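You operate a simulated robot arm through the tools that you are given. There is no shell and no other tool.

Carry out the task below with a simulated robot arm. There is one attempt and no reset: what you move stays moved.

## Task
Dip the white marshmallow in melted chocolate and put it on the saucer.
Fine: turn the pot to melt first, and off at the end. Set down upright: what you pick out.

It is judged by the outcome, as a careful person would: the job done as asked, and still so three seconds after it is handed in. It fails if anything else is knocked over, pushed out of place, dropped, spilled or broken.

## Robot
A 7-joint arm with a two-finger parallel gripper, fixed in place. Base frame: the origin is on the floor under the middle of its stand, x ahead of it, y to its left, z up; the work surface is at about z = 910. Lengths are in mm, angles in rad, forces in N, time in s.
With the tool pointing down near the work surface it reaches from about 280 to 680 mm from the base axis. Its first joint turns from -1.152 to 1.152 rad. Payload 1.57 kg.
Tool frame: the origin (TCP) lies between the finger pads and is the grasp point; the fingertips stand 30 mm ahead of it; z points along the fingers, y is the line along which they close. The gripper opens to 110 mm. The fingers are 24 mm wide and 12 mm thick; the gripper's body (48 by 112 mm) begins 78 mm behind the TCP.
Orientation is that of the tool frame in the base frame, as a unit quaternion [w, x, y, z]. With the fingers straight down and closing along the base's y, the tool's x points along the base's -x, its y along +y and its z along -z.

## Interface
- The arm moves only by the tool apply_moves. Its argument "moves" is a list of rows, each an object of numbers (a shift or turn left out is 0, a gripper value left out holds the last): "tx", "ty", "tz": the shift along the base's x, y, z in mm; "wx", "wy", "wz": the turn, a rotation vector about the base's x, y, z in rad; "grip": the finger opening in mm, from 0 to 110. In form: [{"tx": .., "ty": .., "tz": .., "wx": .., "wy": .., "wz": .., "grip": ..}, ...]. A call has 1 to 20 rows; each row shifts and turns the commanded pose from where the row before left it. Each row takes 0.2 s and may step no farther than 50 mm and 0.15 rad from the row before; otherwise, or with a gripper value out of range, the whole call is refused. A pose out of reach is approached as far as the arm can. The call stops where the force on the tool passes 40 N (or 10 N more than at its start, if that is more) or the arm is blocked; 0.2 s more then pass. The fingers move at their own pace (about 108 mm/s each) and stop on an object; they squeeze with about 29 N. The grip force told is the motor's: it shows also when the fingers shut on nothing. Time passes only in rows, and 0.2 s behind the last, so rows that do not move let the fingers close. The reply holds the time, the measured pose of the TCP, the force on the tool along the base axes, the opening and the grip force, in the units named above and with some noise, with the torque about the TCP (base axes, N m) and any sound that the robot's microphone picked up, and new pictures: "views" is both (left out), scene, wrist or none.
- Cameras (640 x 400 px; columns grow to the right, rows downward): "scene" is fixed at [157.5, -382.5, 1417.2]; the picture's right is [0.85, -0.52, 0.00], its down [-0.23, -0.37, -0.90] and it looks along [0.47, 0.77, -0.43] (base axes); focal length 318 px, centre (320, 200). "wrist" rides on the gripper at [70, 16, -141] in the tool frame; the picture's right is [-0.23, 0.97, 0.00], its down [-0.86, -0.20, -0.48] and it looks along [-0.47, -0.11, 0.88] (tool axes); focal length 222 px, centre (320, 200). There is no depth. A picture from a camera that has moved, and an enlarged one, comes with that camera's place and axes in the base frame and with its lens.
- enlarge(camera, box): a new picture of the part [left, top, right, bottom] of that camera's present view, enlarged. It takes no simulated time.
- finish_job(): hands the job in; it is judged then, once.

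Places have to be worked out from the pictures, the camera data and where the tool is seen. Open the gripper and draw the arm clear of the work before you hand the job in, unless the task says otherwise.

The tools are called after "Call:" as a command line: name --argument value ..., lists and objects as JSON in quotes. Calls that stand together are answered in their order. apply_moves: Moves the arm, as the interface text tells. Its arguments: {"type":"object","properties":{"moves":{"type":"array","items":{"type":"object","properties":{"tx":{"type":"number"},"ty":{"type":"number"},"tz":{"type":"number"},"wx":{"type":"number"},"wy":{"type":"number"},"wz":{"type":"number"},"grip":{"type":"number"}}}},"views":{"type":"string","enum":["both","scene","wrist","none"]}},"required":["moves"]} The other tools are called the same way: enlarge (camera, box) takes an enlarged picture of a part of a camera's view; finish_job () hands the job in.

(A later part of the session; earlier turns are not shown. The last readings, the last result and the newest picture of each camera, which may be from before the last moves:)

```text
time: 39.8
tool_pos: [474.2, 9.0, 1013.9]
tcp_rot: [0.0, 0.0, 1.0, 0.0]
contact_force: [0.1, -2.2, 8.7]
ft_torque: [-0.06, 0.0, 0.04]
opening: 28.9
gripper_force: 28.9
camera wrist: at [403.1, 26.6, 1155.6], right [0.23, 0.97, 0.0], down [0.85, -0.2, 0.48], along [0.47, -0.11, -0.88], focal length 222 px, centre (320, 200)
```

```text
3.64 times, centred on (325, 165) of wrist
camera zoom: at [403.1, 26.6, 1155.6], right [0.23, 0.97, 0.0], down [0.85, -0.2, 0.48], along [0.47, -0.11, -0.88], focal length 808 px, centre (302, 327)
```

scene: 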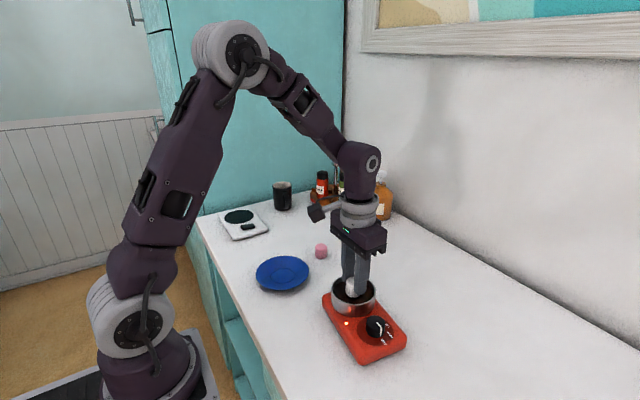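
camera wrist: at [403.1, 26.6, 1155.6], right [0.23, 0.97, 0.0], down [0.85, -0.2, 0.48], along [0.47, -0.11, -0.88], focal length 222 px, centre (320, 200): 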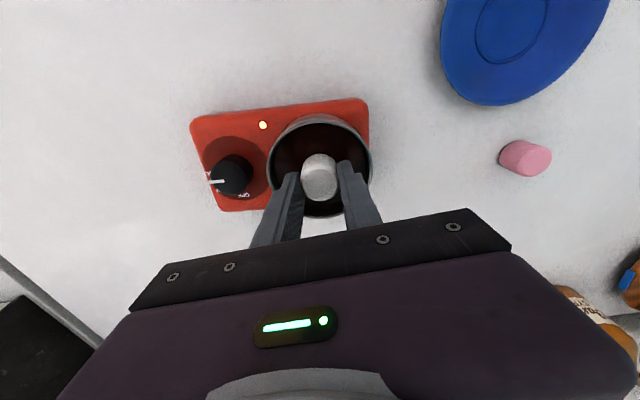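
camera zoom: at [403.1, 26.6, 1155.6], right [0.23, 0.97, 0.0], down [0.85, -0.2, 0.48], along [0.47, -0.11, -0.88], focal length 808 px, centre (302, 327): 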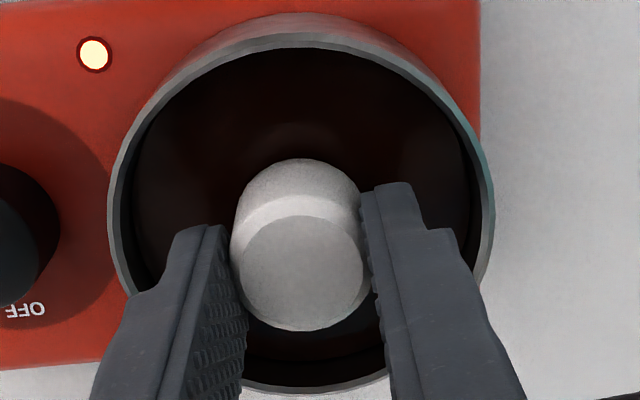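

The contact height is unchanged, with the coated rim now under the surface. I'll hold here with light contact for a few seconds to see if the resistance drops as the chocolate melts further.

Call:
apply_moves --moves '[{}, {}, {}, {}, {}, {}, {}, {}, {}, {}, {}, {}, {}, {}, {}, {}, {}, {}, {}, {}]' --views "none"

```text
time: 44.0
tool_pos: [474.3, 10.8, 1012.6]
tcp_rot: [0.0, 0.0, 1.0, 0.0]
contact_force: [-0.3, -0.7, 4.1]
ft_torque: [-0.02, 0.03, -0.01]
opening: 28.7
gripper_force: 29.1
```

The force eased from 8.7 to 4.1 N while holding. I'll step down another millimetre twice and see how the force responds.

Call:
apply_moves --moves '[{"tz": -1}, {}, {}, {}]' --views "none"

Call:
apply_moves --moves '[{"tz": -1}, {}, {}, {}]' --views "both"

Call:
enlarge --camera "scene" --box '[335, 265, 375, 305]'

```text
time: 45.0
tool_pos: [474.7, 10.0, 1014.4]
tcp_rot: [0.001, 0.0, 1.0, 0.0]
contact_force: [-0.6, -0.3, 11.8]
ft_torque: [-0.03, 0.01, -0.02]
opening: 28.8
gripper_force: 29.2
```

```text
time: 46.0
tool_pos: [473.7, 9.6, 1011.8]
tcp_rot: [0.002, 0.001, 1.0, 0.0]
contact_force: [4.1, -0.9, 23.7]
ft_torque: [-0.03, -0.13, 0.0]
opening: 28.8
gripper_force: 28.7
camera wrist: at [403.0, 26.8, 1153.3], right [0.23, 0.97, 0.0], down [0.85, -0.2, 0.48], along [0.47, -0.11, -0.88], focal length 222 px, centre (320, 200)
```

scene: 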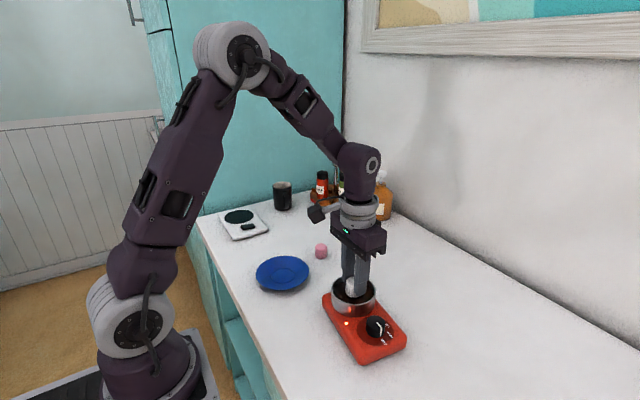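
wrist: 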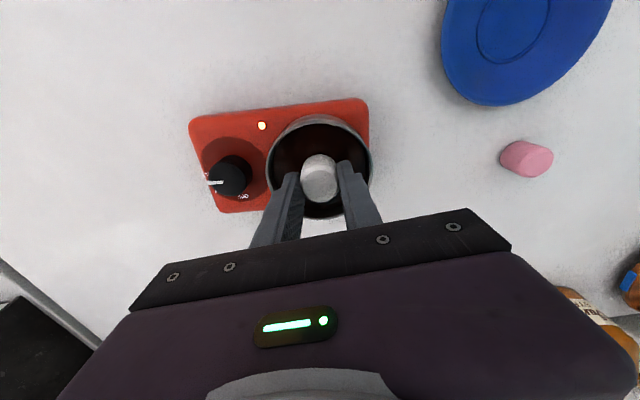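

```text
10.00 times, centred on (355, 285) of scene
camera zoom: at [157.2, -382.5, 1417.2], right [0.85, -0.52, 0.0], down [-0.22, -0.37, -0.9], along [0.47, 0.77, -0.43], focal length 3179 px, centre (-30, -650)
```

zoom: 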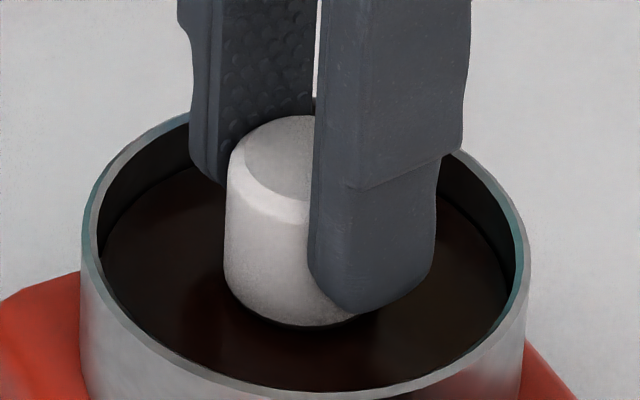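

Stepping down just makes the fingers slide on the marshmallow, so there is a firm floor just below the chocolate surface. I'll lift out and inspect the coat after this longer dip.

Call:
apply_moves --moves '[{"tz": 5}, {"tz": 15}, {"tz": 20}, {"tz": 20}, {}]' --views "both"

Call:
enlarge --camera "scene" --box '[335, 245, 375, 285]'

Call:
enlarge --camera "scene" --box '[330, 265, 380, 315]'

```text
time: 47.2
tool_pos: [474.0, 10.2, 1069.3]
tcp_rot: [0.0, 0.0, 1.0, 0.0]
contact_force: [0.0, -0.6, -0.3]
ft_torque: [-0.01, -0.01, -0.04]
opening: 29.0
gripper_force: 29.0
camera wrist: at [403.4, 26.7, 1211.0], right [0.23, 0.97, 0.0], down [0.86, -0.2, 0.48], along [0.47, -0.11, -0.88], focal length 222 px, centre (320, 200)
```

scene: 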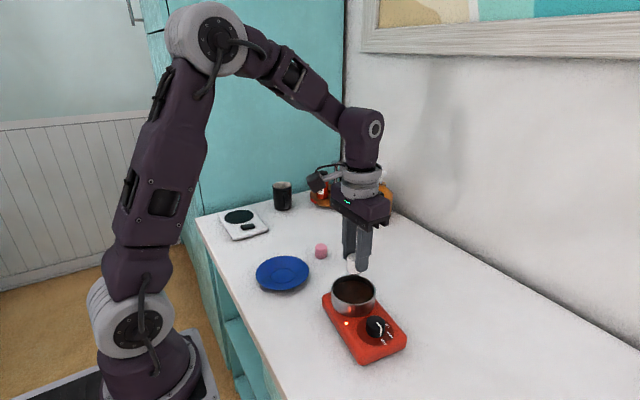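
wrist: 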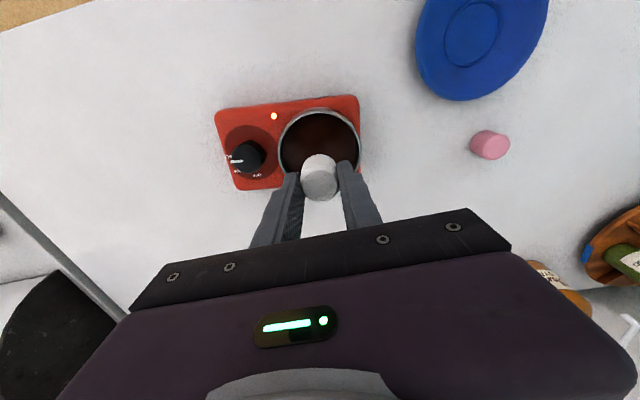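

```text
10.00 times, centred on (355, 265) of scene
camera zoom: at [157.5, -382.5, 1417.2], right [0.85, -0.52, 0.0], down [-0.23, -0.37, -0.9], along [0.47, 0.77, -0.43], focal length 3179 px, centre (-30, -450)
```

zoom: 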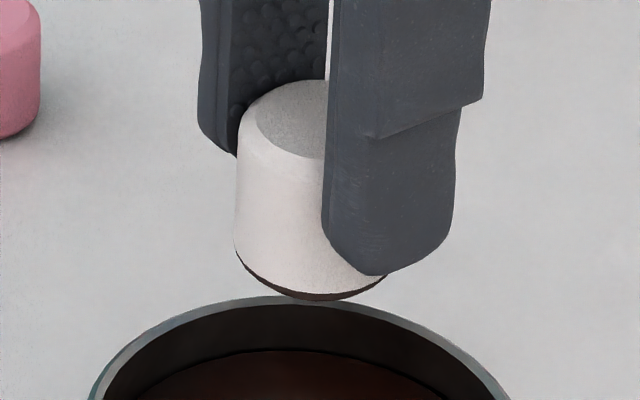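

```text
8.00 times, centred on (355, 290) of scene
camera zoom: at [157.5, -382.5, 1417.2], right [0.85, -0.52, 0.0], down [-0.23, -0.37, -0.9], along [0.47, 0.77, -0.43], focal length 2543 px, centre (40, -520)
```

zoom: 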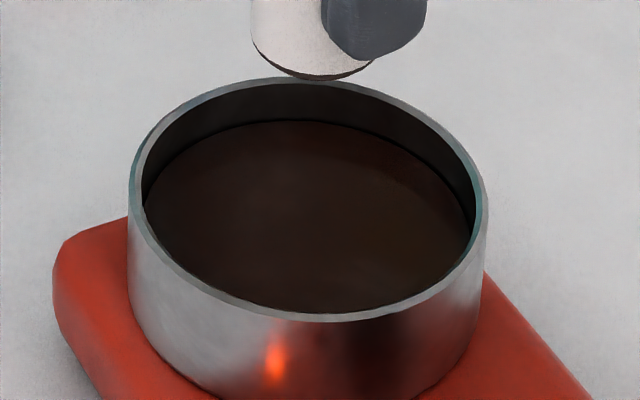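

The bottom edge is coated about 2–2.5 mm up. To be sure the chocolate isn't just partly melted, I'll wait several more seconds above the pot and then test the depth again.

Call:
apply_moves --moves '[{}, {}, {}, {}, {}, {}, {}, {}, {}, {}, {}, {}, {}, {}, {}, {}, {}, {}, {}, {}]' --views "none"

Call:
apply_moves --moves '[{}, {}, {}, {}, {}, {}, {}, {}, {}, {}, {}, {}, {}, {}, {}, {}, {}, {}, {}, {}]' --views "both"

Call:
enlarge --camera "scene" --box '[330, 265, 380, 315]'

Call:
enlarge --camera "wrist" --box '[200, 80, 380, 200]'

```text
time: 51.4
tool_pos: [473.0, 11.1, 1068.4]
tcp_rot: [0.0, 0.0, 1.0, -0.001]
contact_force: [0.1, 0.1, -0.2]
ft_torque: [0.0, 0.01, -0.01]
opening: 28.7
gripper_force: 28.7
```

```text
time: 55.6
tool_pos: [474.0, 10.0, 1068.8]
tcp_rot: [-0.001, 0.0, 1.0, 0.0]
contact_force: [-0.3, -0.4, -0.2]
ft_torque: [-0.01, 0.01, 0.0]
opening: 28.9
gripper_force: 28.9
camera wrist: at [403.4, 26.7, 1210.8], right [0.23, 0.97, 0.0], down [0.86, -0.2, 0.48], along [0.47, -0.11, -0.88], focal length 222 px, centre (320, 200)
```

scene: 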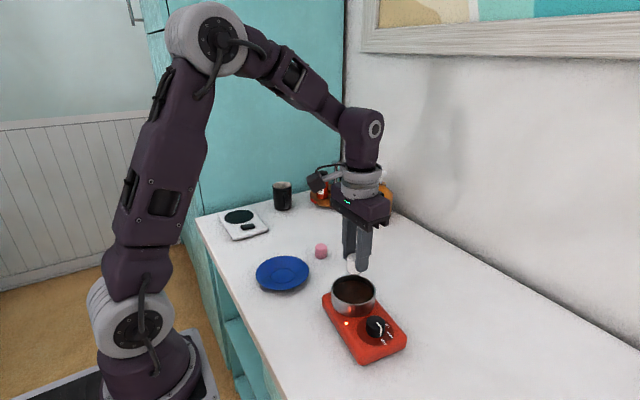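
wrist: 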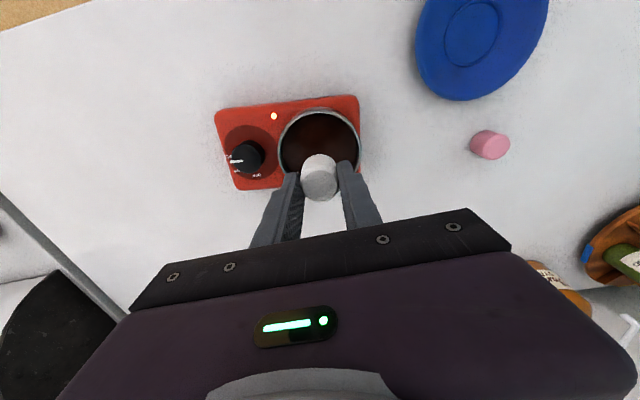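

```text
8.00 times, centred on (355, 290) of scene
camera zoom: at [157.5, -382.5, 1417.2], right [0.85, -0.52, 0.0], down [-0.23, -0.37, -0.9], along [0.47, 0.77, -0.43], focal length 2543 px, centre (40, -520)
```

zoom: 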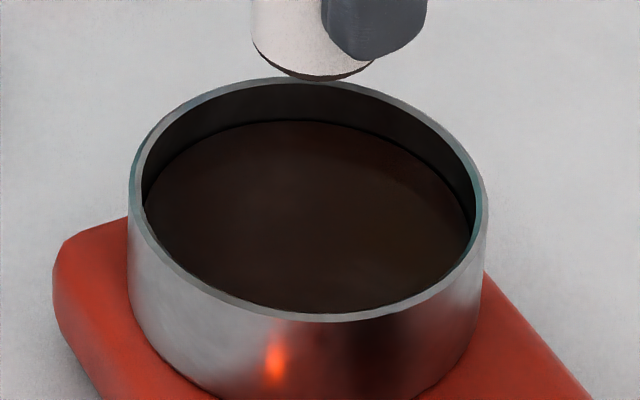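

```text
3.33 times, centred on (290, 140) of wrist
camera zoom: at [403.4, 26.7, 1210.8], right [0.23, 0.97, 0.0], down [0.86, -0.2, 0.48], along [0.47, -0.11, -0.88], focal length 740 px, centre (420, 400)
```

zoom: 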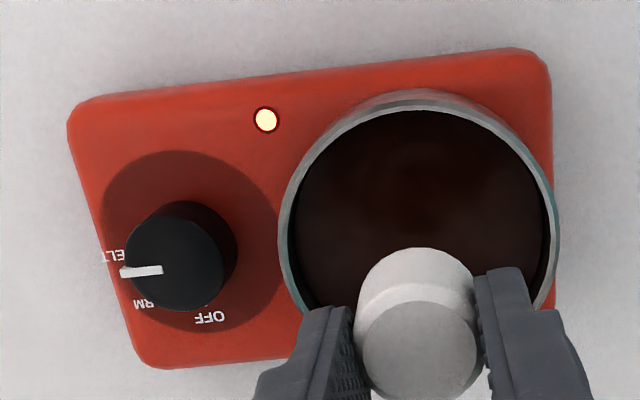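

The view looks unchanged. I'll dip once more slowly and look for any change in depth.

Call:
apply_moves --moves '[{"tz": -20}, {"tz": -20}, {"tz": -12}, {"tz": -3}, {"tz": -1}, {}]' --views "none"

Call:
apply_moves --moves '[{"tz": -1}, {}]' --views "none"

Call:
apply_moves --moves '[{"tz": -1}, {}]' --views "none"

```text
time: 57.0
tool_pos: [473.8, 8.9, 1015.1]
tcp_rot: [-0.001, 0.0, 1.0, 0.0]
contact_force: [-0.4, -0.3, 0.1]
ft_torque: [0.01, -0.01, 0.0]
opening: 29.0
gripper_force: 29.1
```

```text
time: 57.6
tool_pos: [472.9, 9.6, 1014.1]
tcp_rot: [0.001, 0.0, 1.0, 0.0]
contact_force: [0.5, 0.2, 0.0]
ft_torque: [-0.04, 0.02, -0.02]
opening: 29.1
gripper_force: 28.7
```

```text
time: 58.2
tool_pos: [473.5, 8.9, 1013.0]
tcp_rot: [-0.001, 0.0, 1.0, 0.001]
contact_force: [-0.3, -0.3, 1.2]
ft_torque: [-0.01, -0.02, 0.03]
opening: 28.9
gripper_force: 29.1
```

Call:
apply_moves --moves '[{"tz": -1}, {}]' --views "both"

Call:
enlarge --camera "scene" --box '[335, 265, 375, 305]'

```text
time: 58.8
tool_pos: [472.4, 9.5, 1011.9]
tcp_rot: [0.0, 0.0, 1.0, 0.0]
contact_force: [-0.3, -0.5, 0.3]
ft_torque: [0.01, -0.01, 0.03]
opening: 28.9
gripper_force: 29.1
camera wrist: at [402.5, 25.9, 1154.4], right [0.23, 0.97, 0.0], down [0.86, -0.2, 0.48], along [0.47, -0.11, -0.88], focal length 222 px, centre (320, 200)
```

scene: 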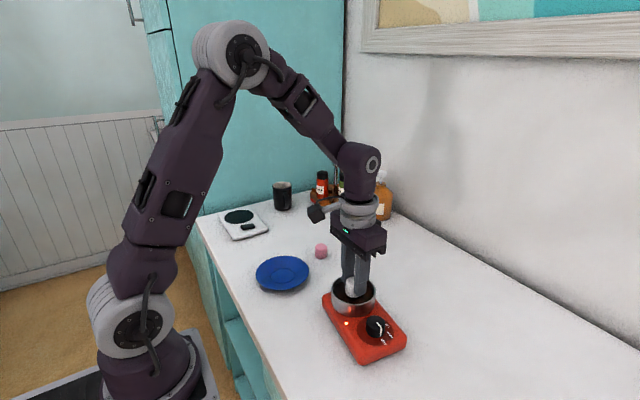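
wrist: 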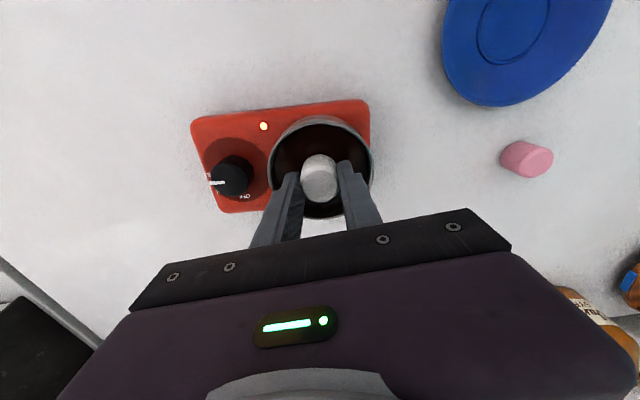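

```text
10.00 times, centred on (355, 285) of scene
camera zoom: at [157.5, -382.5, 1417.2], right [0.85, -0.52, 0.0], down [-0.23, -0.37, -0.9], along [0.47, 0.77, -0.43], focal length 3179 px, centre (-30, -650)
```

zoom: 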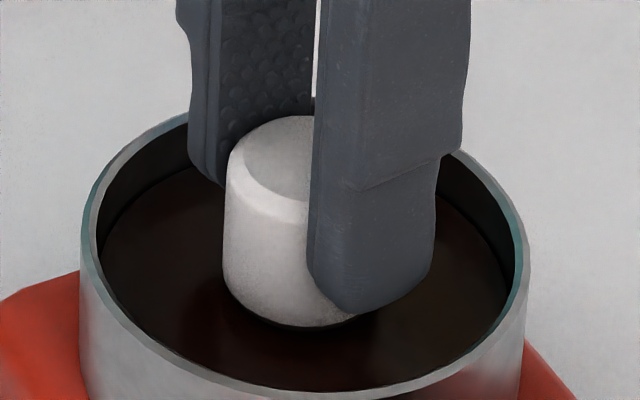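

Call:
apply_moves --moves '[{"tz": -1}, {}]' --views "none"

Call:
apply_moves --moves '[{"tz": -1}, {}]' --views "scene"

Call:
enlarge --camera "scene" --box '[335, 265, 375, 305]'

```text
time: 59.4
tool_pos: [475.0, 8.6, 1011.4]
tcp_rot: [0.001, 0.0, 1.0, 0.001]
contact_force: [-0.9, -0.7, 6.8]
ft_torque: [-0.03, 0.04, 0.02]
opening: 29.0
gripper_force: 29.1
```

```text
time: 60.0
tool_pos: [473.3, 9.2, 1010.9]
tcp_rot: [0.001, 0.0, 1.0, 0.0]
contact_force: [-1.9, -0.5, 23.3]
ft_torque: [-0.05, 0.1, 0.0]
opening: 28.8
gripper_force: 28.9
```

scene: 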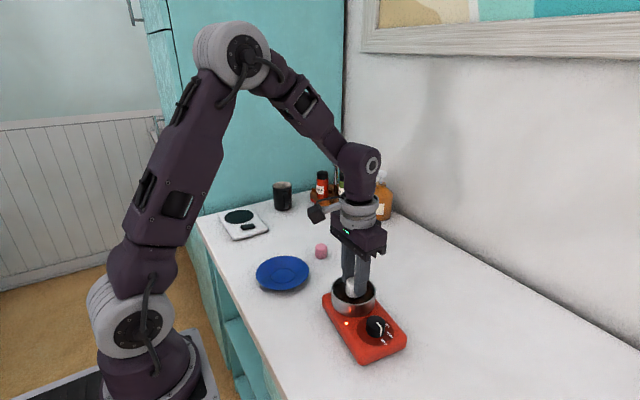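

```text
10.00 times, centred on (355, 285) of scene
camera zoom: at [157.1, -382.5, 1417.2], right [0.85, -0.52, 0.0], down [-0.22, -0.37, -0.9], along [0.47, 0.77, -0.43], focal length 3179 px, centre (-30, -650)
```

zoom: 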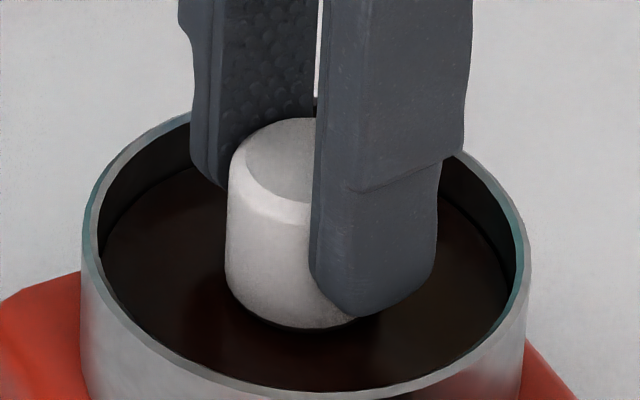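

The floor under the chocolate is fixed, so the dip is as deep as the pot allows, and the underside and lower edge are coated. I'll lift out and carry the marshmallow over the saucer.

Call:
apply_moves --moves '[{"tz": 5}, {"tz": 15}, {"tz": 20}, {"tz": 20}, {}, {"tx": -14.3, "ty": 37.5}, {"tx": -14.3, "ty": 37.5}, {"tx": -14.3, "ty": 37.5}, {"tx": -14.3, "ty": 37.5}, {"tx": -14.3, "ty": 37.5}, {}]' --views "both"

Call:
enlarge --camera "scene" --box '[250, 210, 330, 300]'

Call:
enlarge --camera "wrist" --box '[220, 80, 420, 210]'

```text
time: 62.4
tool_pos: [403.8, 198.6, 1070.2]
tcp_rot: [0.0, -0.001, 1.0, 0.001]
contact_force: [0.3, -0.8, -0.1]
ft_torque: [0.01, -0.01, 0.02]
opening: 29.0
gripper_force: 29.3
camera wrist: at [332.6, 214.9, 1212.2], right [0.23, 0.97, 0.0], down [0.86, -0.2, 0.48], along [0.47, -0.11, -0.88], focal length 222 px, centre (320, 200)
```

scene: 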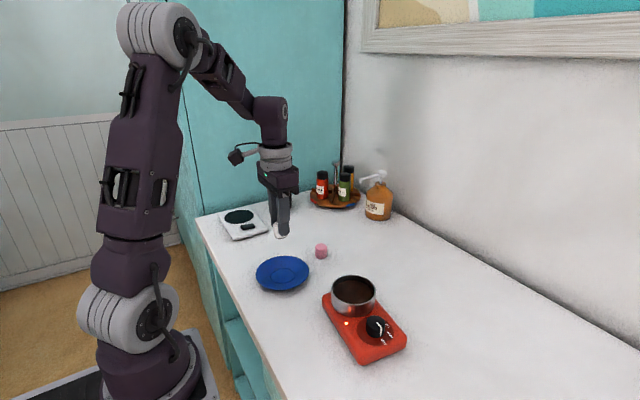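
wrist: 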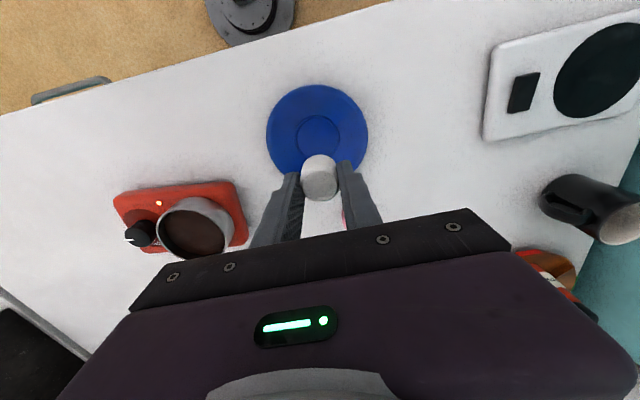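

```text
4.44 times, centred on (290, 255) of scene
camera zoom: at [157.5, -382.5, 1417.2], right [0.85, -0.52, 0.0], down [-0.23, -0.37, -0.9], along [0.47, 0.77, -0.43], focal length 1413 px, centre (453, -44)
```

zoom: 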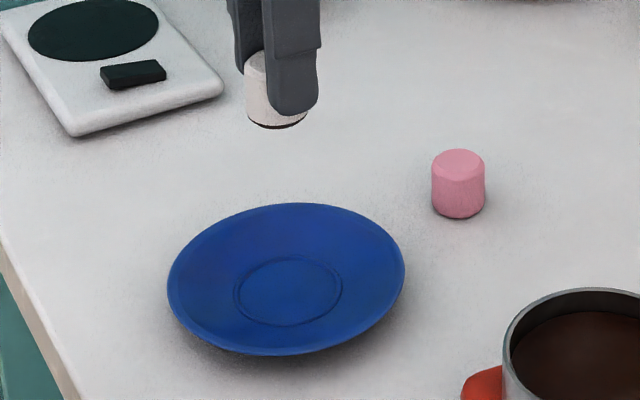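

```text
3.08 times, centred on (320, 145) of wrist
camera zoom: at [332.6, 214.9, 1212.2], right [0.23, 0.97, 0.0], down [0.86, -0.2, 0.48], along [0.47, -0.11, -0.88], focal length 684 px, centre (320, 369)
```

zoom: 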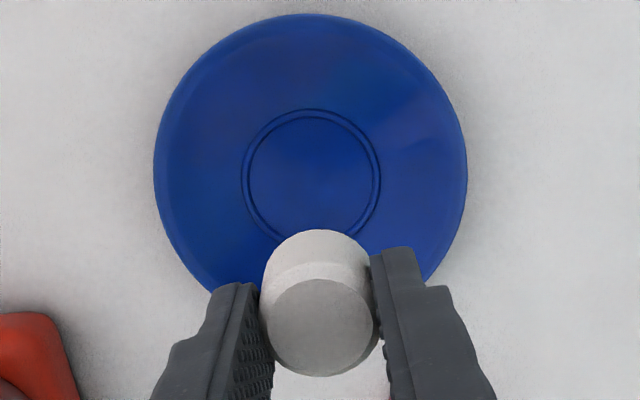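

The coated marshmallow is above the saucer, whose well centre I put at about (400, 194). I'll shift by (-3, -3.5) and lower partway to verify.

Call:
apply_moves --moves '[{"tx": -3, "ty": -3.5, "tz": -25}, {"tz": -30}, {"tz": -25}, {}]' --views "both"

Call:
enlarge --camera "scene" --box '[250, 210, 330, 300]'

Call:
enlarge --camera "wrist" --box '[220, 90, 420, 220]'

```text
time: 63.4
tool_pos: [399.2, 194.9, 990.6]
tcp_rot: [-0.001, 0.0, 1.0, -0.001]
contact_force: [-0.3, 0.3, 0.2]
ft_torque: [0.01, -0.01, 0.0]
opening: 28.9
gripper_force: 29.2
camera wrist: at [328.9, 211.2, 1131.1], right [0.23, 0.97, 0.0], down [0.86, -0.2, 0.48], along [0.47, -0.11, -0.88], focal length 222 px, centre (320, 200)
```

scene: 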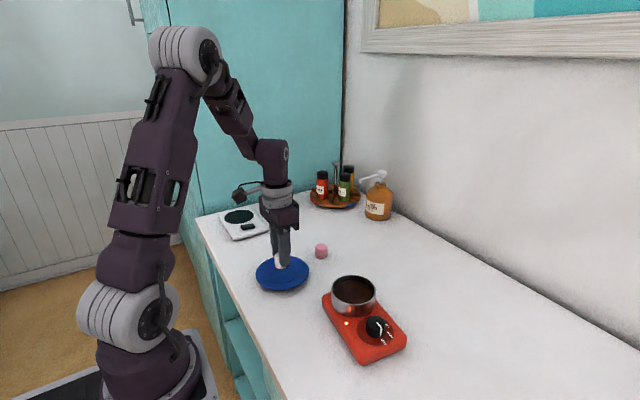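
wrist: 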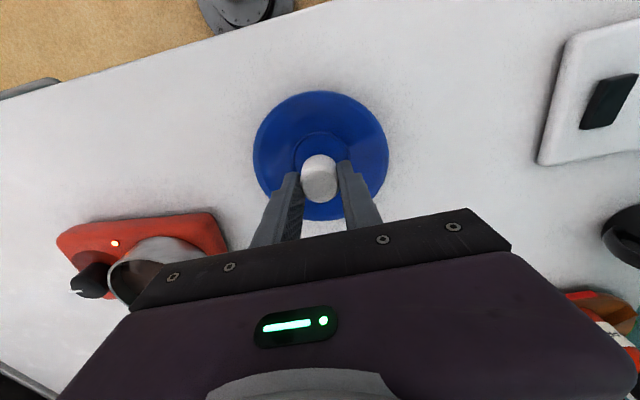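

```text
4.44 times, centred on (290, 255) of scene
camera zoom: at [157.5, -382.5, 1417.2], right [0.85, -0.52, 0.0], down [-0.23, -0.37, -0.9], along [0.47, 0.77, -0.43], focal length 1413 px, centre (453, -44)
```

zoom: 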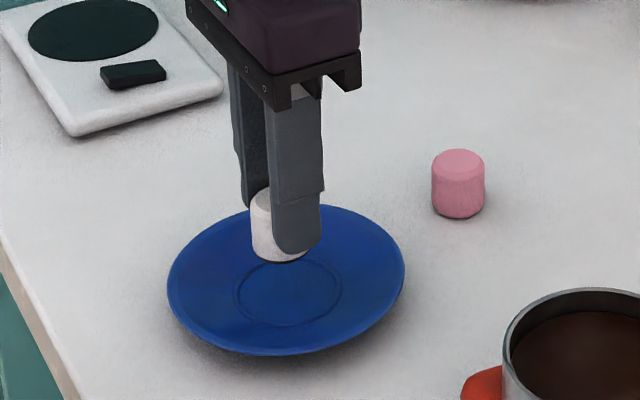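

```text
3.08 times, centred on (320, 155) of wrist
camera zoom: at [328.9, 211.2, 1131.1], right [0.23, 0.97, 0.0], down [0.86, -0.2, 0.48], along [0.47, -0.11, -0.88], focal length 684 px, centre (320, 338)
```

zoom: 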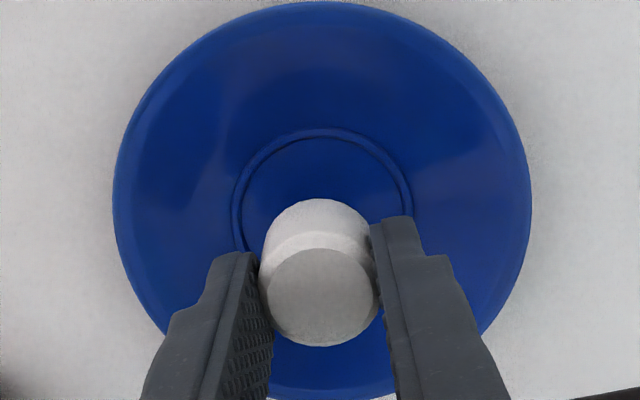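

The marshmallow is within a few mm of the well centre, which is fine. I'll lower close to the saucer and then creep down until light contact.

Call:
apply_moves --moves '[{"tx": 1, "ty": -0.5, "tz": -12}, {"tz": -10}, {"tz": -4}, {}]' --views "none"

Call:
apply_moves --moves '[{"tz": -1.5}, {}]' --views "none"

Call:
apply_moves --moves '[{"tz": -1.5}, {}]' --views "both"

Call:
enlarge --camera "scene" --box '[250, 230, 310, 290]'

```text
time: 64.4
tool_pos: [399.6, 194.4, 963.3]
tcp_rot: [0.0, 0.001, 1.0, 0.0]
contact_force: [-0.3, -0.1, 0.2]
ft_torque: [0.02, 0.0, 0.0]
opening: 29.0
gripper_force: 29.6
```

```text
time: 65.0
tool_pos: [400.4, 193.3, 962.3]
tcp_rot: [0.001, 0.0, 1.0, -0.001]
contact_force: [0.7, -0.2, 0.5]
ft_torque: [-0.02, 0.01, -0.02]
opening: 29.2
gripper_force: 28.9
```

```text
time: 65.6
tool_pos: [400.7, 193.3, 961.0]
tcp_rot: [0.0, 0.0, 1.0, 0.0]
contact_force: [1.9, -0.3, 0.0]
ft_torque: [-0.02, 0.0, -0.02]
opening: 28.9
gripper_force: 28.8
camera wrist: at [329.5, 209.5, 1102.9], right [0.23, 0.97, 0.0], down [0.85, -0.2, 0.48], along [0.47, -0.11, -0.88], focal length 222 px, centre (320, 200)
```

scene: 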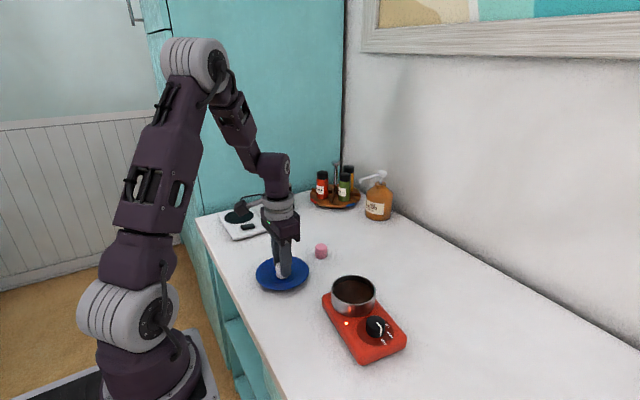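
wrist: 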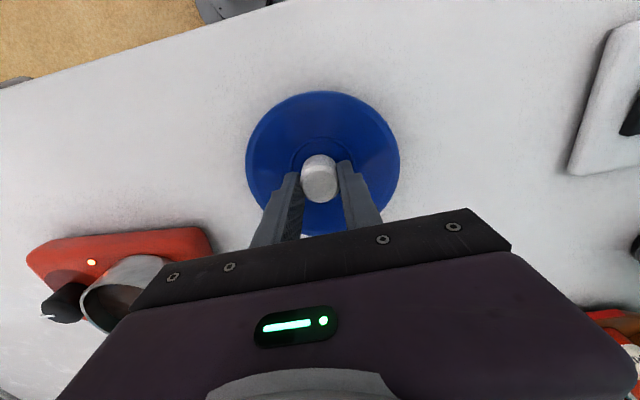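

```text
6.67 times, centred on (280, 260) of scene
camera zoom: at [157.5, -382.5, 1417.2], right [0.85, -0.52, 0.0], down [-0.23, -0.37, -0.9], along [0.47, 0.77, -0.43], focal length 2119 px, centre (587, -200)
```

zoom: 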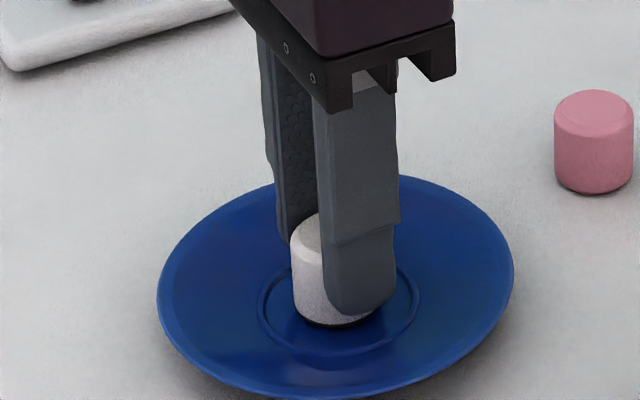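

It's very close to the saucer and there is no contact force yet, so I'll creep further down.

Call:
apply_moves --moves '[{"tz": -1}, {}]' --views "none"

Call:
apply_moves --moves '[{"tz": -1}, {}]' --views "none"

Call:
apply_moves --moves '[{"tz": -1}, {}]' --views "none"

```text
time: 66.2
tool_pos: [399.9, 191.0, 959.4]
tcp_rot: [0.0, -0.001, 1.0, 0.001]
contact_force: [-0.7, 0.2, -0.3]
ft_torque: [0.01, -0.08, -0.01]
opening: 28.9
gripper_force: 28.8
```

```text
time: 66.8
tool_pos: [399.5, 193.9, 960.3]
tcp_rot: [0.0, 0.001, 1.0, 0.0]
contact_force: [0.4, 0.1, 4.9]
ft_torque: [0.0, -0.03, -0.05]
opening: 29.0
gripper_force: 29.0
```

```text
time: 67.4
tool_pos: [399.8, 193.7, 958.6]
tcp_rot: [0.001, 0.001, 1.0, 0.001]
contact_force: [1.2, -2.2, 24.9]
ft_torque: [-0.03, -0.04, 0.0]
opening: 29.1
gripper_force: 29.2
```

Contact is made; it reads 25 N after the last step. I'll back off 1 mm to lighten it, then open the fingers gradually to leave the marshmallow standing.

Call:
apply_moves --moves '[{"tz": 1.0}, {"grip": 29}, {"grip": 31}, {"grip": 33}, {"grip": 36}, {"grip": 42}, {"grip": 52}, {"grip": 58}, {}]' --views "both"

Call:
enlarge --camera "scene" --box '[250, 230, 310, 290]'

Call:
enlarge --camera "wrist" --box '[220, 90, 420, 220]'

```text
time: 69.4
tool_pos: [399.3, 193.3, 959.0]
tcp_rot: [0.0, 0.001, 1.0, 0.0]
contact_force: [0.2, -0.4, -0.1]
ft_torque: [0.0, -0.02, 0.01]
opening: 57.8
gripper_force: 0.1
camera wrist: at [328.6, 209.8, 1100.9], right [0.23, 0.97, 0.0], down [0.86, -0.2, 0.48], along [0.47, -0.11, -0.88], focal length 222 px, centre (320, 200)
```

scene: 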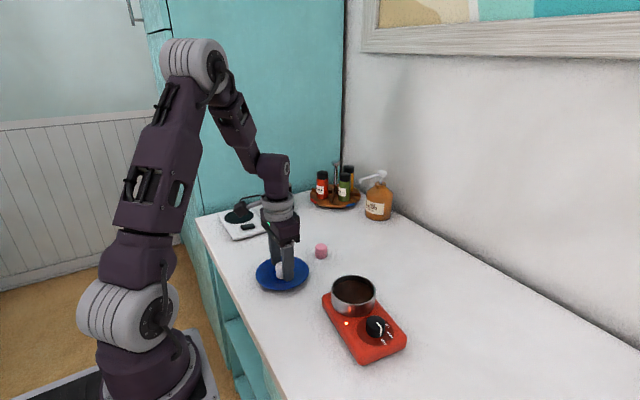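
wrist: 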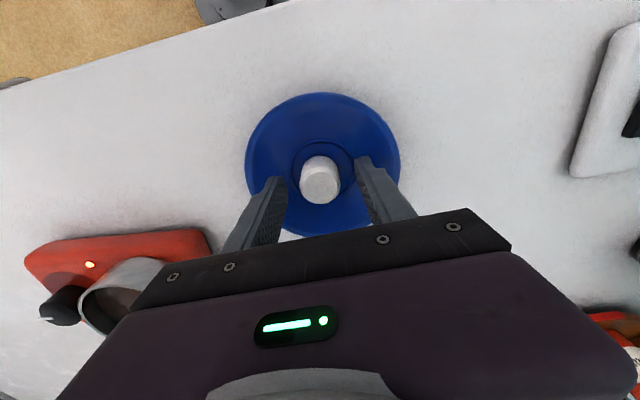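

```text
6.67 times, centred on (280, 260) of scene
camera zoom: at [157.5, -382.5, 1417.2], right [0.85, -0.52, 0.0], down [-0.23, -0.37, -0.9], along [0.47, 0.77, -0.43], focal length 2119 px, centre (587, -200)
```

zoom: 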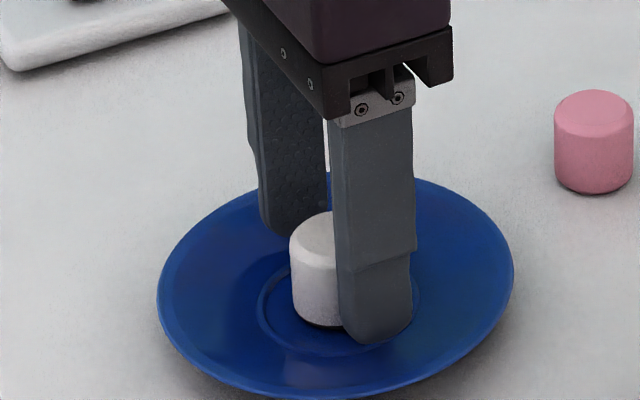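

```text
3.08 times, centred on (320, 155) of wrist
camera zoom: at [328.6, 209.8, 1100.9], right [0.23, 0.97, 0.0], down [0.86, -0.2, 0.48], along [0.47, -0.11, -0.88], focal length 684 px, centre (320, 338)
```

zoom: 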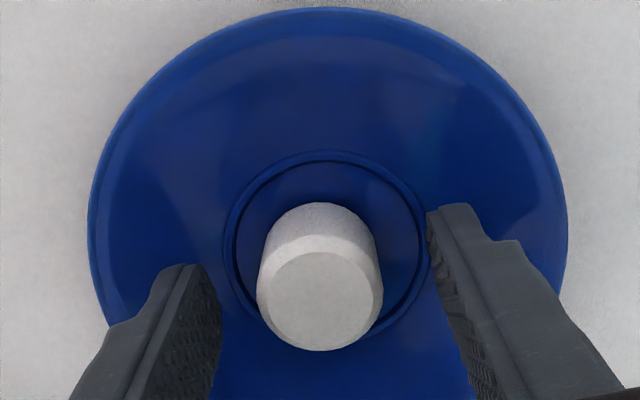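

The marshmallow stands upright in the saucer well. I'll lift straight up clear of it and check its look.

Call:
apply_moves --moves '[{"tz": 8}, {"tz": 20}, {"tz": 40}, {"tz": 45}, {"tx": 8, "ty": -35}, {"tx": 8, "ty": -40}]' --views "both"

Call:
enlarge --camera "scene" --box '[250, 230, 310, 290]'

Call:
enlarge --camera "scene" --box '[330, 265, 410, 345]'

```text
time: 70.8
tool_pos: [415.7, 115.8, 1075.1]
tcp_rot: [0.0, 0.0, 1.0, 0.001]
contact_force: [-0.5, -0.7, -0.3]
ft_torque: [0.04, -0.01, -0.01]
opening: 58.0
gripper_force: 0.0
camera wrist: at [344.3, 132.7, 1217.9], right [0.23, 0.97, 0.0], down [0.86, -0.2, 0.48], along [0.47, -0.11, -0.88], focal length 222 px, centre (320, 200)
```

scene: 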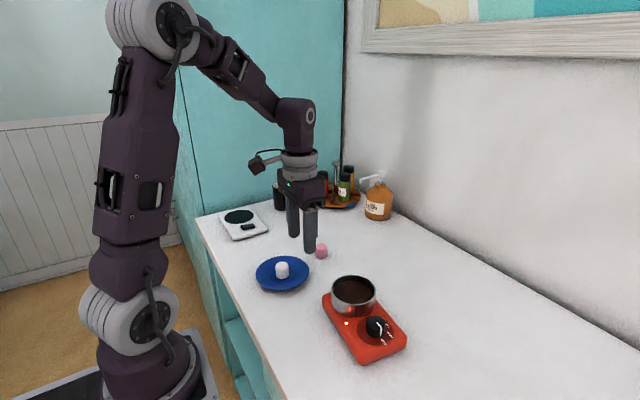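
wrist: 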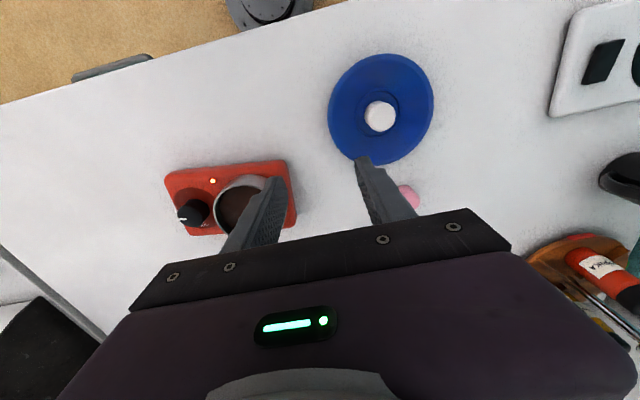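

```text
6.67 times, centred on (280, 260) of scene
camera zoom: at [157.5, -382.5, 1417.2], right [0.85, -0.52, 0.0], down [-0.23, -0.37, -0.9], along [0.47, 0.77, -0.43], focal length 2119 px, centre (587, -200)
```

zoom: 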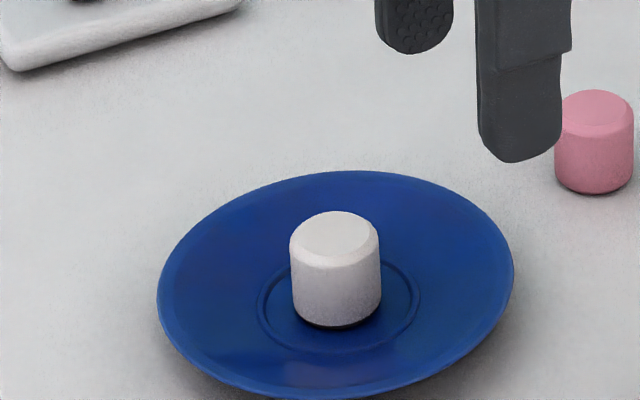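

```text
5.00 times, centred on (370, 305) of scene
camera zoom: at [157.5, -382.5, 1417.2], right [0.85, -0.52, 0.0], down [-0.23, -0.37, -0.9], along [0.47, 0.77, -0.43], focal length 1589 px, centre (70, -325)
```

zoom: 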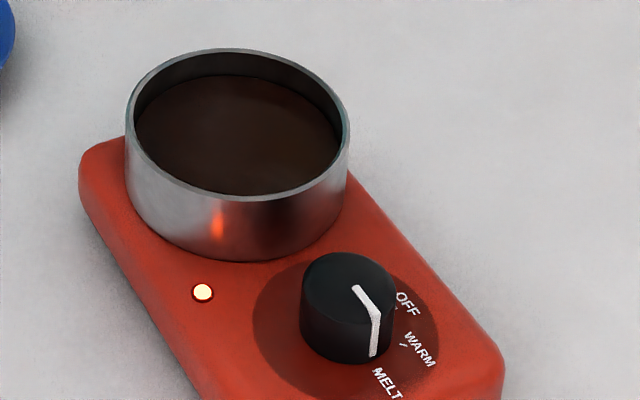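

The marshmallow stands upright on the saucer with only its bottom edge coated. Before switching off, I want to check the knob's position against the MELT tick in detail, and the chocolate surface.

Call:
enlarge --camera "scene" --box '[365, 315, 401, 345]'

Call:
enlarge --camera "scene" --box '[265, 250, 301, 285]'

Call:
enlarge --camera "wrist" --box '[345, 80, 415, 140]'

```text
13.33 times, centred on (383, 330) of scene
camera zoom: at [157.5, -382.5, 1417.2], right [0.85, -0.52, 0.0], down [-0.23, -0.37, -0.9], along [0.47, 0.77, -0.43], focal length 4238 px, centre (-520, -1533)
```

zoom: 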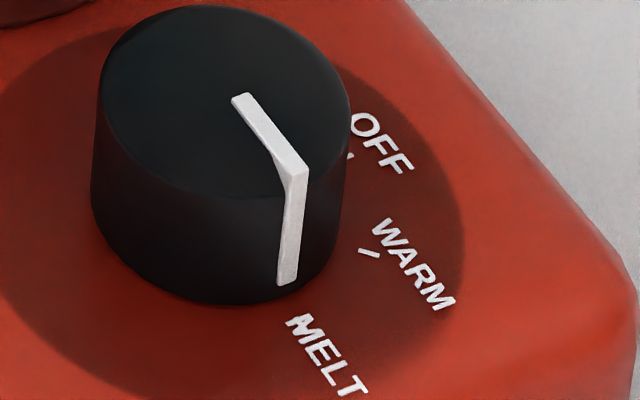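

```text
11.43 times, centred on (283, 268) of scene
camera zoom: at [157.5, -382.5, 1417.2], right [0.85, -0.52, 0.0], down [-0.23, -0.37, -0.9], along [0.47, 0.77, -0.43], focal length 3633 px, centre (743, -571)
```

zoom: 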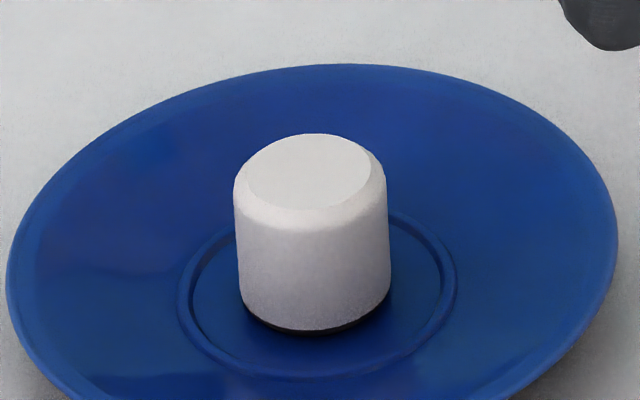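

```text
6.67 times, centred on (380, 110) of wrist
camera zoom: at [344.3, 132.7, 1217.9], right [0.23, 0.97, 0.0], down [0.86, -0.2, 0.48], along [0.47, -0.11, -0.88], focal length 1481 px, centre (-80, 800)
```

zoom: 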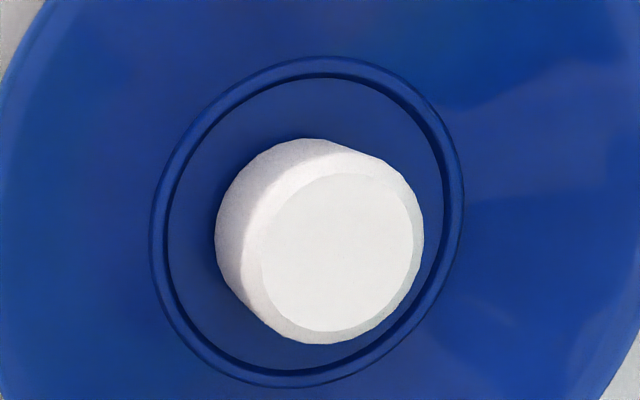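

The pointer is still about 6–7° short of the MELT tick, which may limit how deep the chocolate has melted. I'll go back and set the knob exactly on MELT, then re-dip. First I'll hover over the knob to centre.

Call:
apply_moves --moves '[{"tx": 5.9, "ty": -23.4, "wz": -0.13, "grip": 55}, {"tx": 5.9, "ty": -23.4, "wz": -0.13}, {"tx": 5.9, "ty": -23.4, "wz": -0.13}, {"tx": 5.9, "ty": -23.4, "wz": -0.13}, {"tx": 5.9, "ty": -23.4, "wz": -0.13}, {"tx": 5.9, "ty": -23.4, "wz": -0.13}, {"tx": 5.9, "ty": -23.4, "wz": -0.13}, {"tx": 5.9, "ty": -23.4, "wz": -0.13}, {"tz": -25}, {"tz": -12}, {}]' --views "both"

Call:
enlarge --camera "wrist" --box '[240, 90, 400, 210]'

```text
time: 73.2
tool_pos: [463.2, -69.1, 1036.1]
tcp_rot: [0.0, 0.497, 0.868, 0.0]
contact_force: [-0.1, 1.3, -0.2]
ft_torque: [-0.02, -0.02, 0.01]
opening: 54.9
gripper_force: 0.1
camera wrist: at [441.8, 0.3, 1178.0], right [0.95, 0.3, 0.0], down [0.26, -0.84, 0.48], along [0.14, -0.46, -0.88], focal length 222 px, centre (320, 200)
```

scene: 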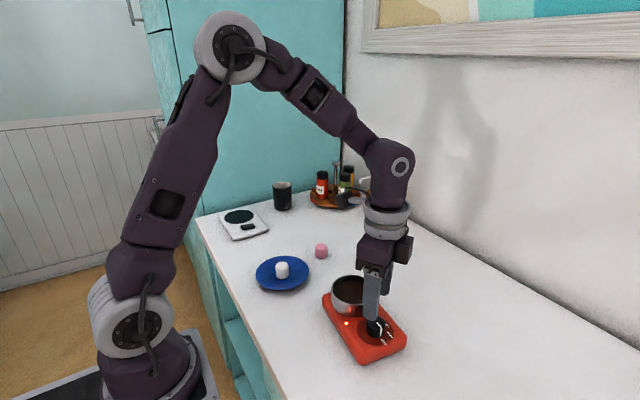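
wrist: 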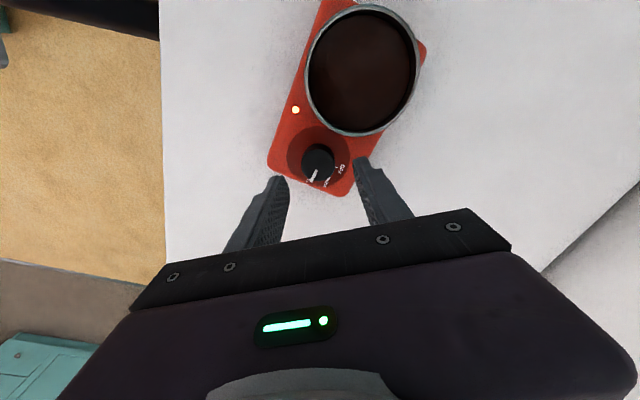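

```text
3.33 times, centred on (320, 150) of wrist
camera zoom: at [441.8, 0.3, 1178.0], right [0.95, 0.3, 0.0], down [0.26, -0.84, 0.48], along [0.14, -0.46, -0.88], focal length 740 px, centre (320, 367)
```

zoom: 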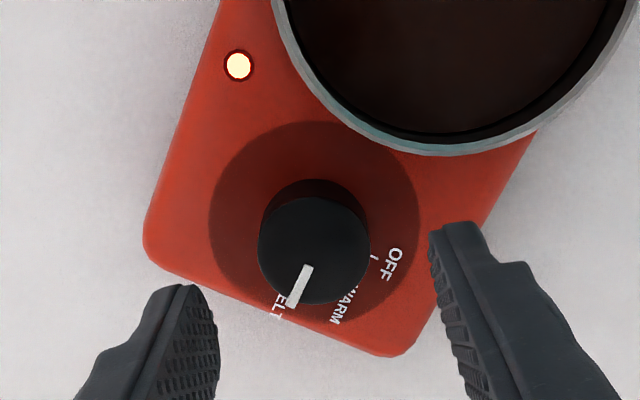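

From this angle the pointer lies nearly on MELT, within a few degrees. I'll regrip the knob gently, press down and nudge it about 5° further so it's squarely on MELT.

Call:
apply_moves --moves '[{"tx": -2, "ty": -1, "tz": -20, "grip": 50}, {"tz": -16}, {"tz": -13}, {"grip": 24}, {}, {"tz": -1}, {"tz": -1}, {"tz": -0.7}]' --views "none"

```text
time: 75.0
tool_pos: [461.3, -70.6, 984.3]
tcp_rot: [0.001, 0.497, 0.868, 0.001]
contact_force: [0.8, -1.6, 22.9]
ft_torque: [-0.16, -0.03, 0.06]
opening: 33.1
gripper_force: 28.7
```

Gripped with about 23 N downward and little side force. Now I'll nudge the knob clockwise by about 0.1 rad.

Call:
apply_moves --moves '[{"wz": -0.035}, {"wz": -0.035}, {"wz": -0.035}]' --views "both"

Call:
enlarge --camera "scene" --box '[330, 265, 410, 345]'

Call:
enlarge --camera "wrist" --box '[240, 90, 400, 210]'

```text
time: 75.8
tool_pos: [461.8, -70.5, 984.3]
tcp_rot: [0.0, 0.542, 0.84, 0.0]
contact_force: [0.9, 0.1, 12.2]
ft_torque: [0.01, -0.08, 0.12]
opening: 33.1
gripper_force: 28.9
camera wrist: at [446.8, 0.8, 1125.5], right [0.98, 0.19, 0.0], down [0.17, -0.86, 0.48], along [0.09, -0.47, -0.88], focal length 222 px, centre (320, 200)
```

scene: 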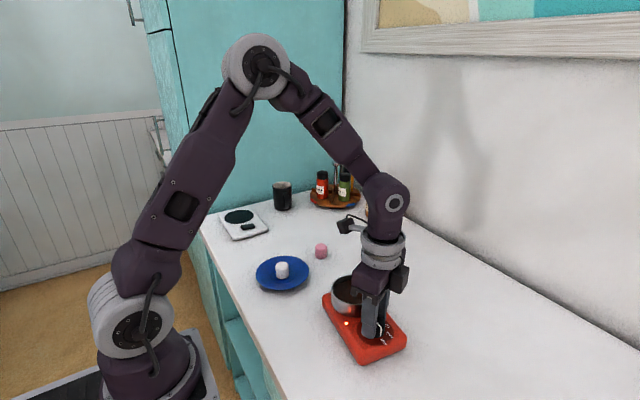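
wrist: 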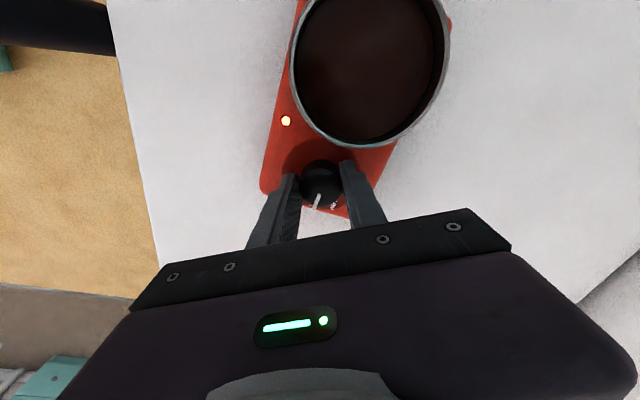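

```text
5.00 times, centred on (370, 305) of scene
camera zoom: at [157.3, -382.5, 1417.2], right [0.85, -0.52, 0.0], down [-0.23, -0.37, -0.9], along [0.47, 0.77, -0.43], focal length 1589 px, centre (70, -325)
```

zoom: 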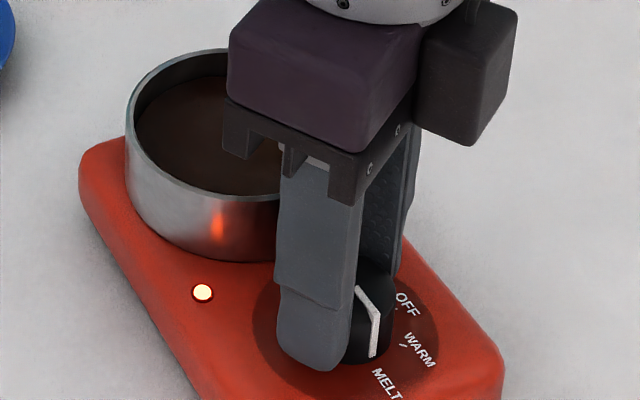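

```text
3.33 times, centred on (320, 150) of wrist
camera zoom: at [446.8, 0.8, 1125.5], right [0.98, 0.19, 0.0], down [0.17, -0.86, 0.48], along [0.09, -0.47, -0.88], focal length 740 px, centre (320, 367)
```

zoom: 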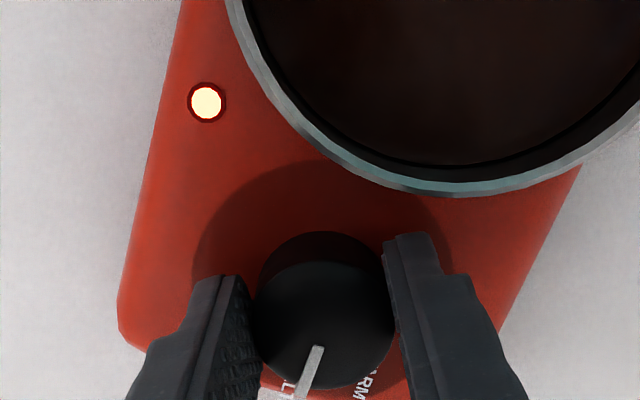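

Call:
enlarge --camera "scene" --box '[365, 315, 401, 345]'

Call:
enlarge --camera "wrist" --box '[290, 150, 360, 215]'

```text
13.33 times, centred on (383, 330) of scene
camera zoom: at [157.3, -382.5, 1417.2], right [0.85, -0.52, 0.0], down [-0.23, -0.37, -0.9], along [0.47, 0.77, -0.43], focal length 4238 px, centre (-520, -1533)
```

zoom: 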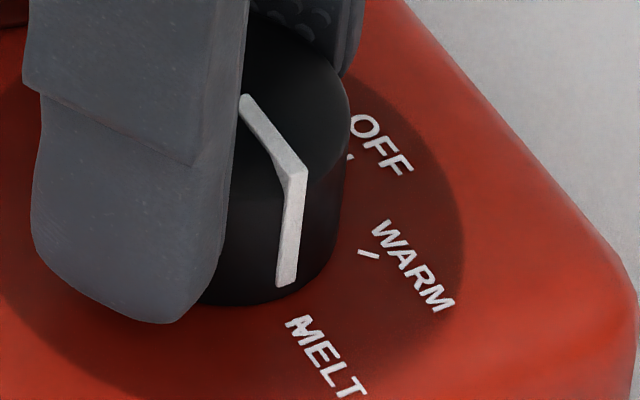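

```text
6.15 times, centred on (325, 182) of wrist
camera zoom: at [446.8, 0.8, 1125.5], right [0.98, 0.19, 0.0], down [0.17, -0.86, 0.48], along [0.09, -0.47, -0.88], focal length 1367 px, centre (289, 308)
```

zoom: 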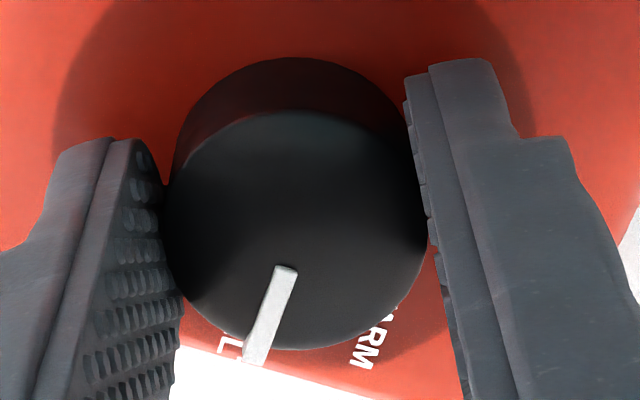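

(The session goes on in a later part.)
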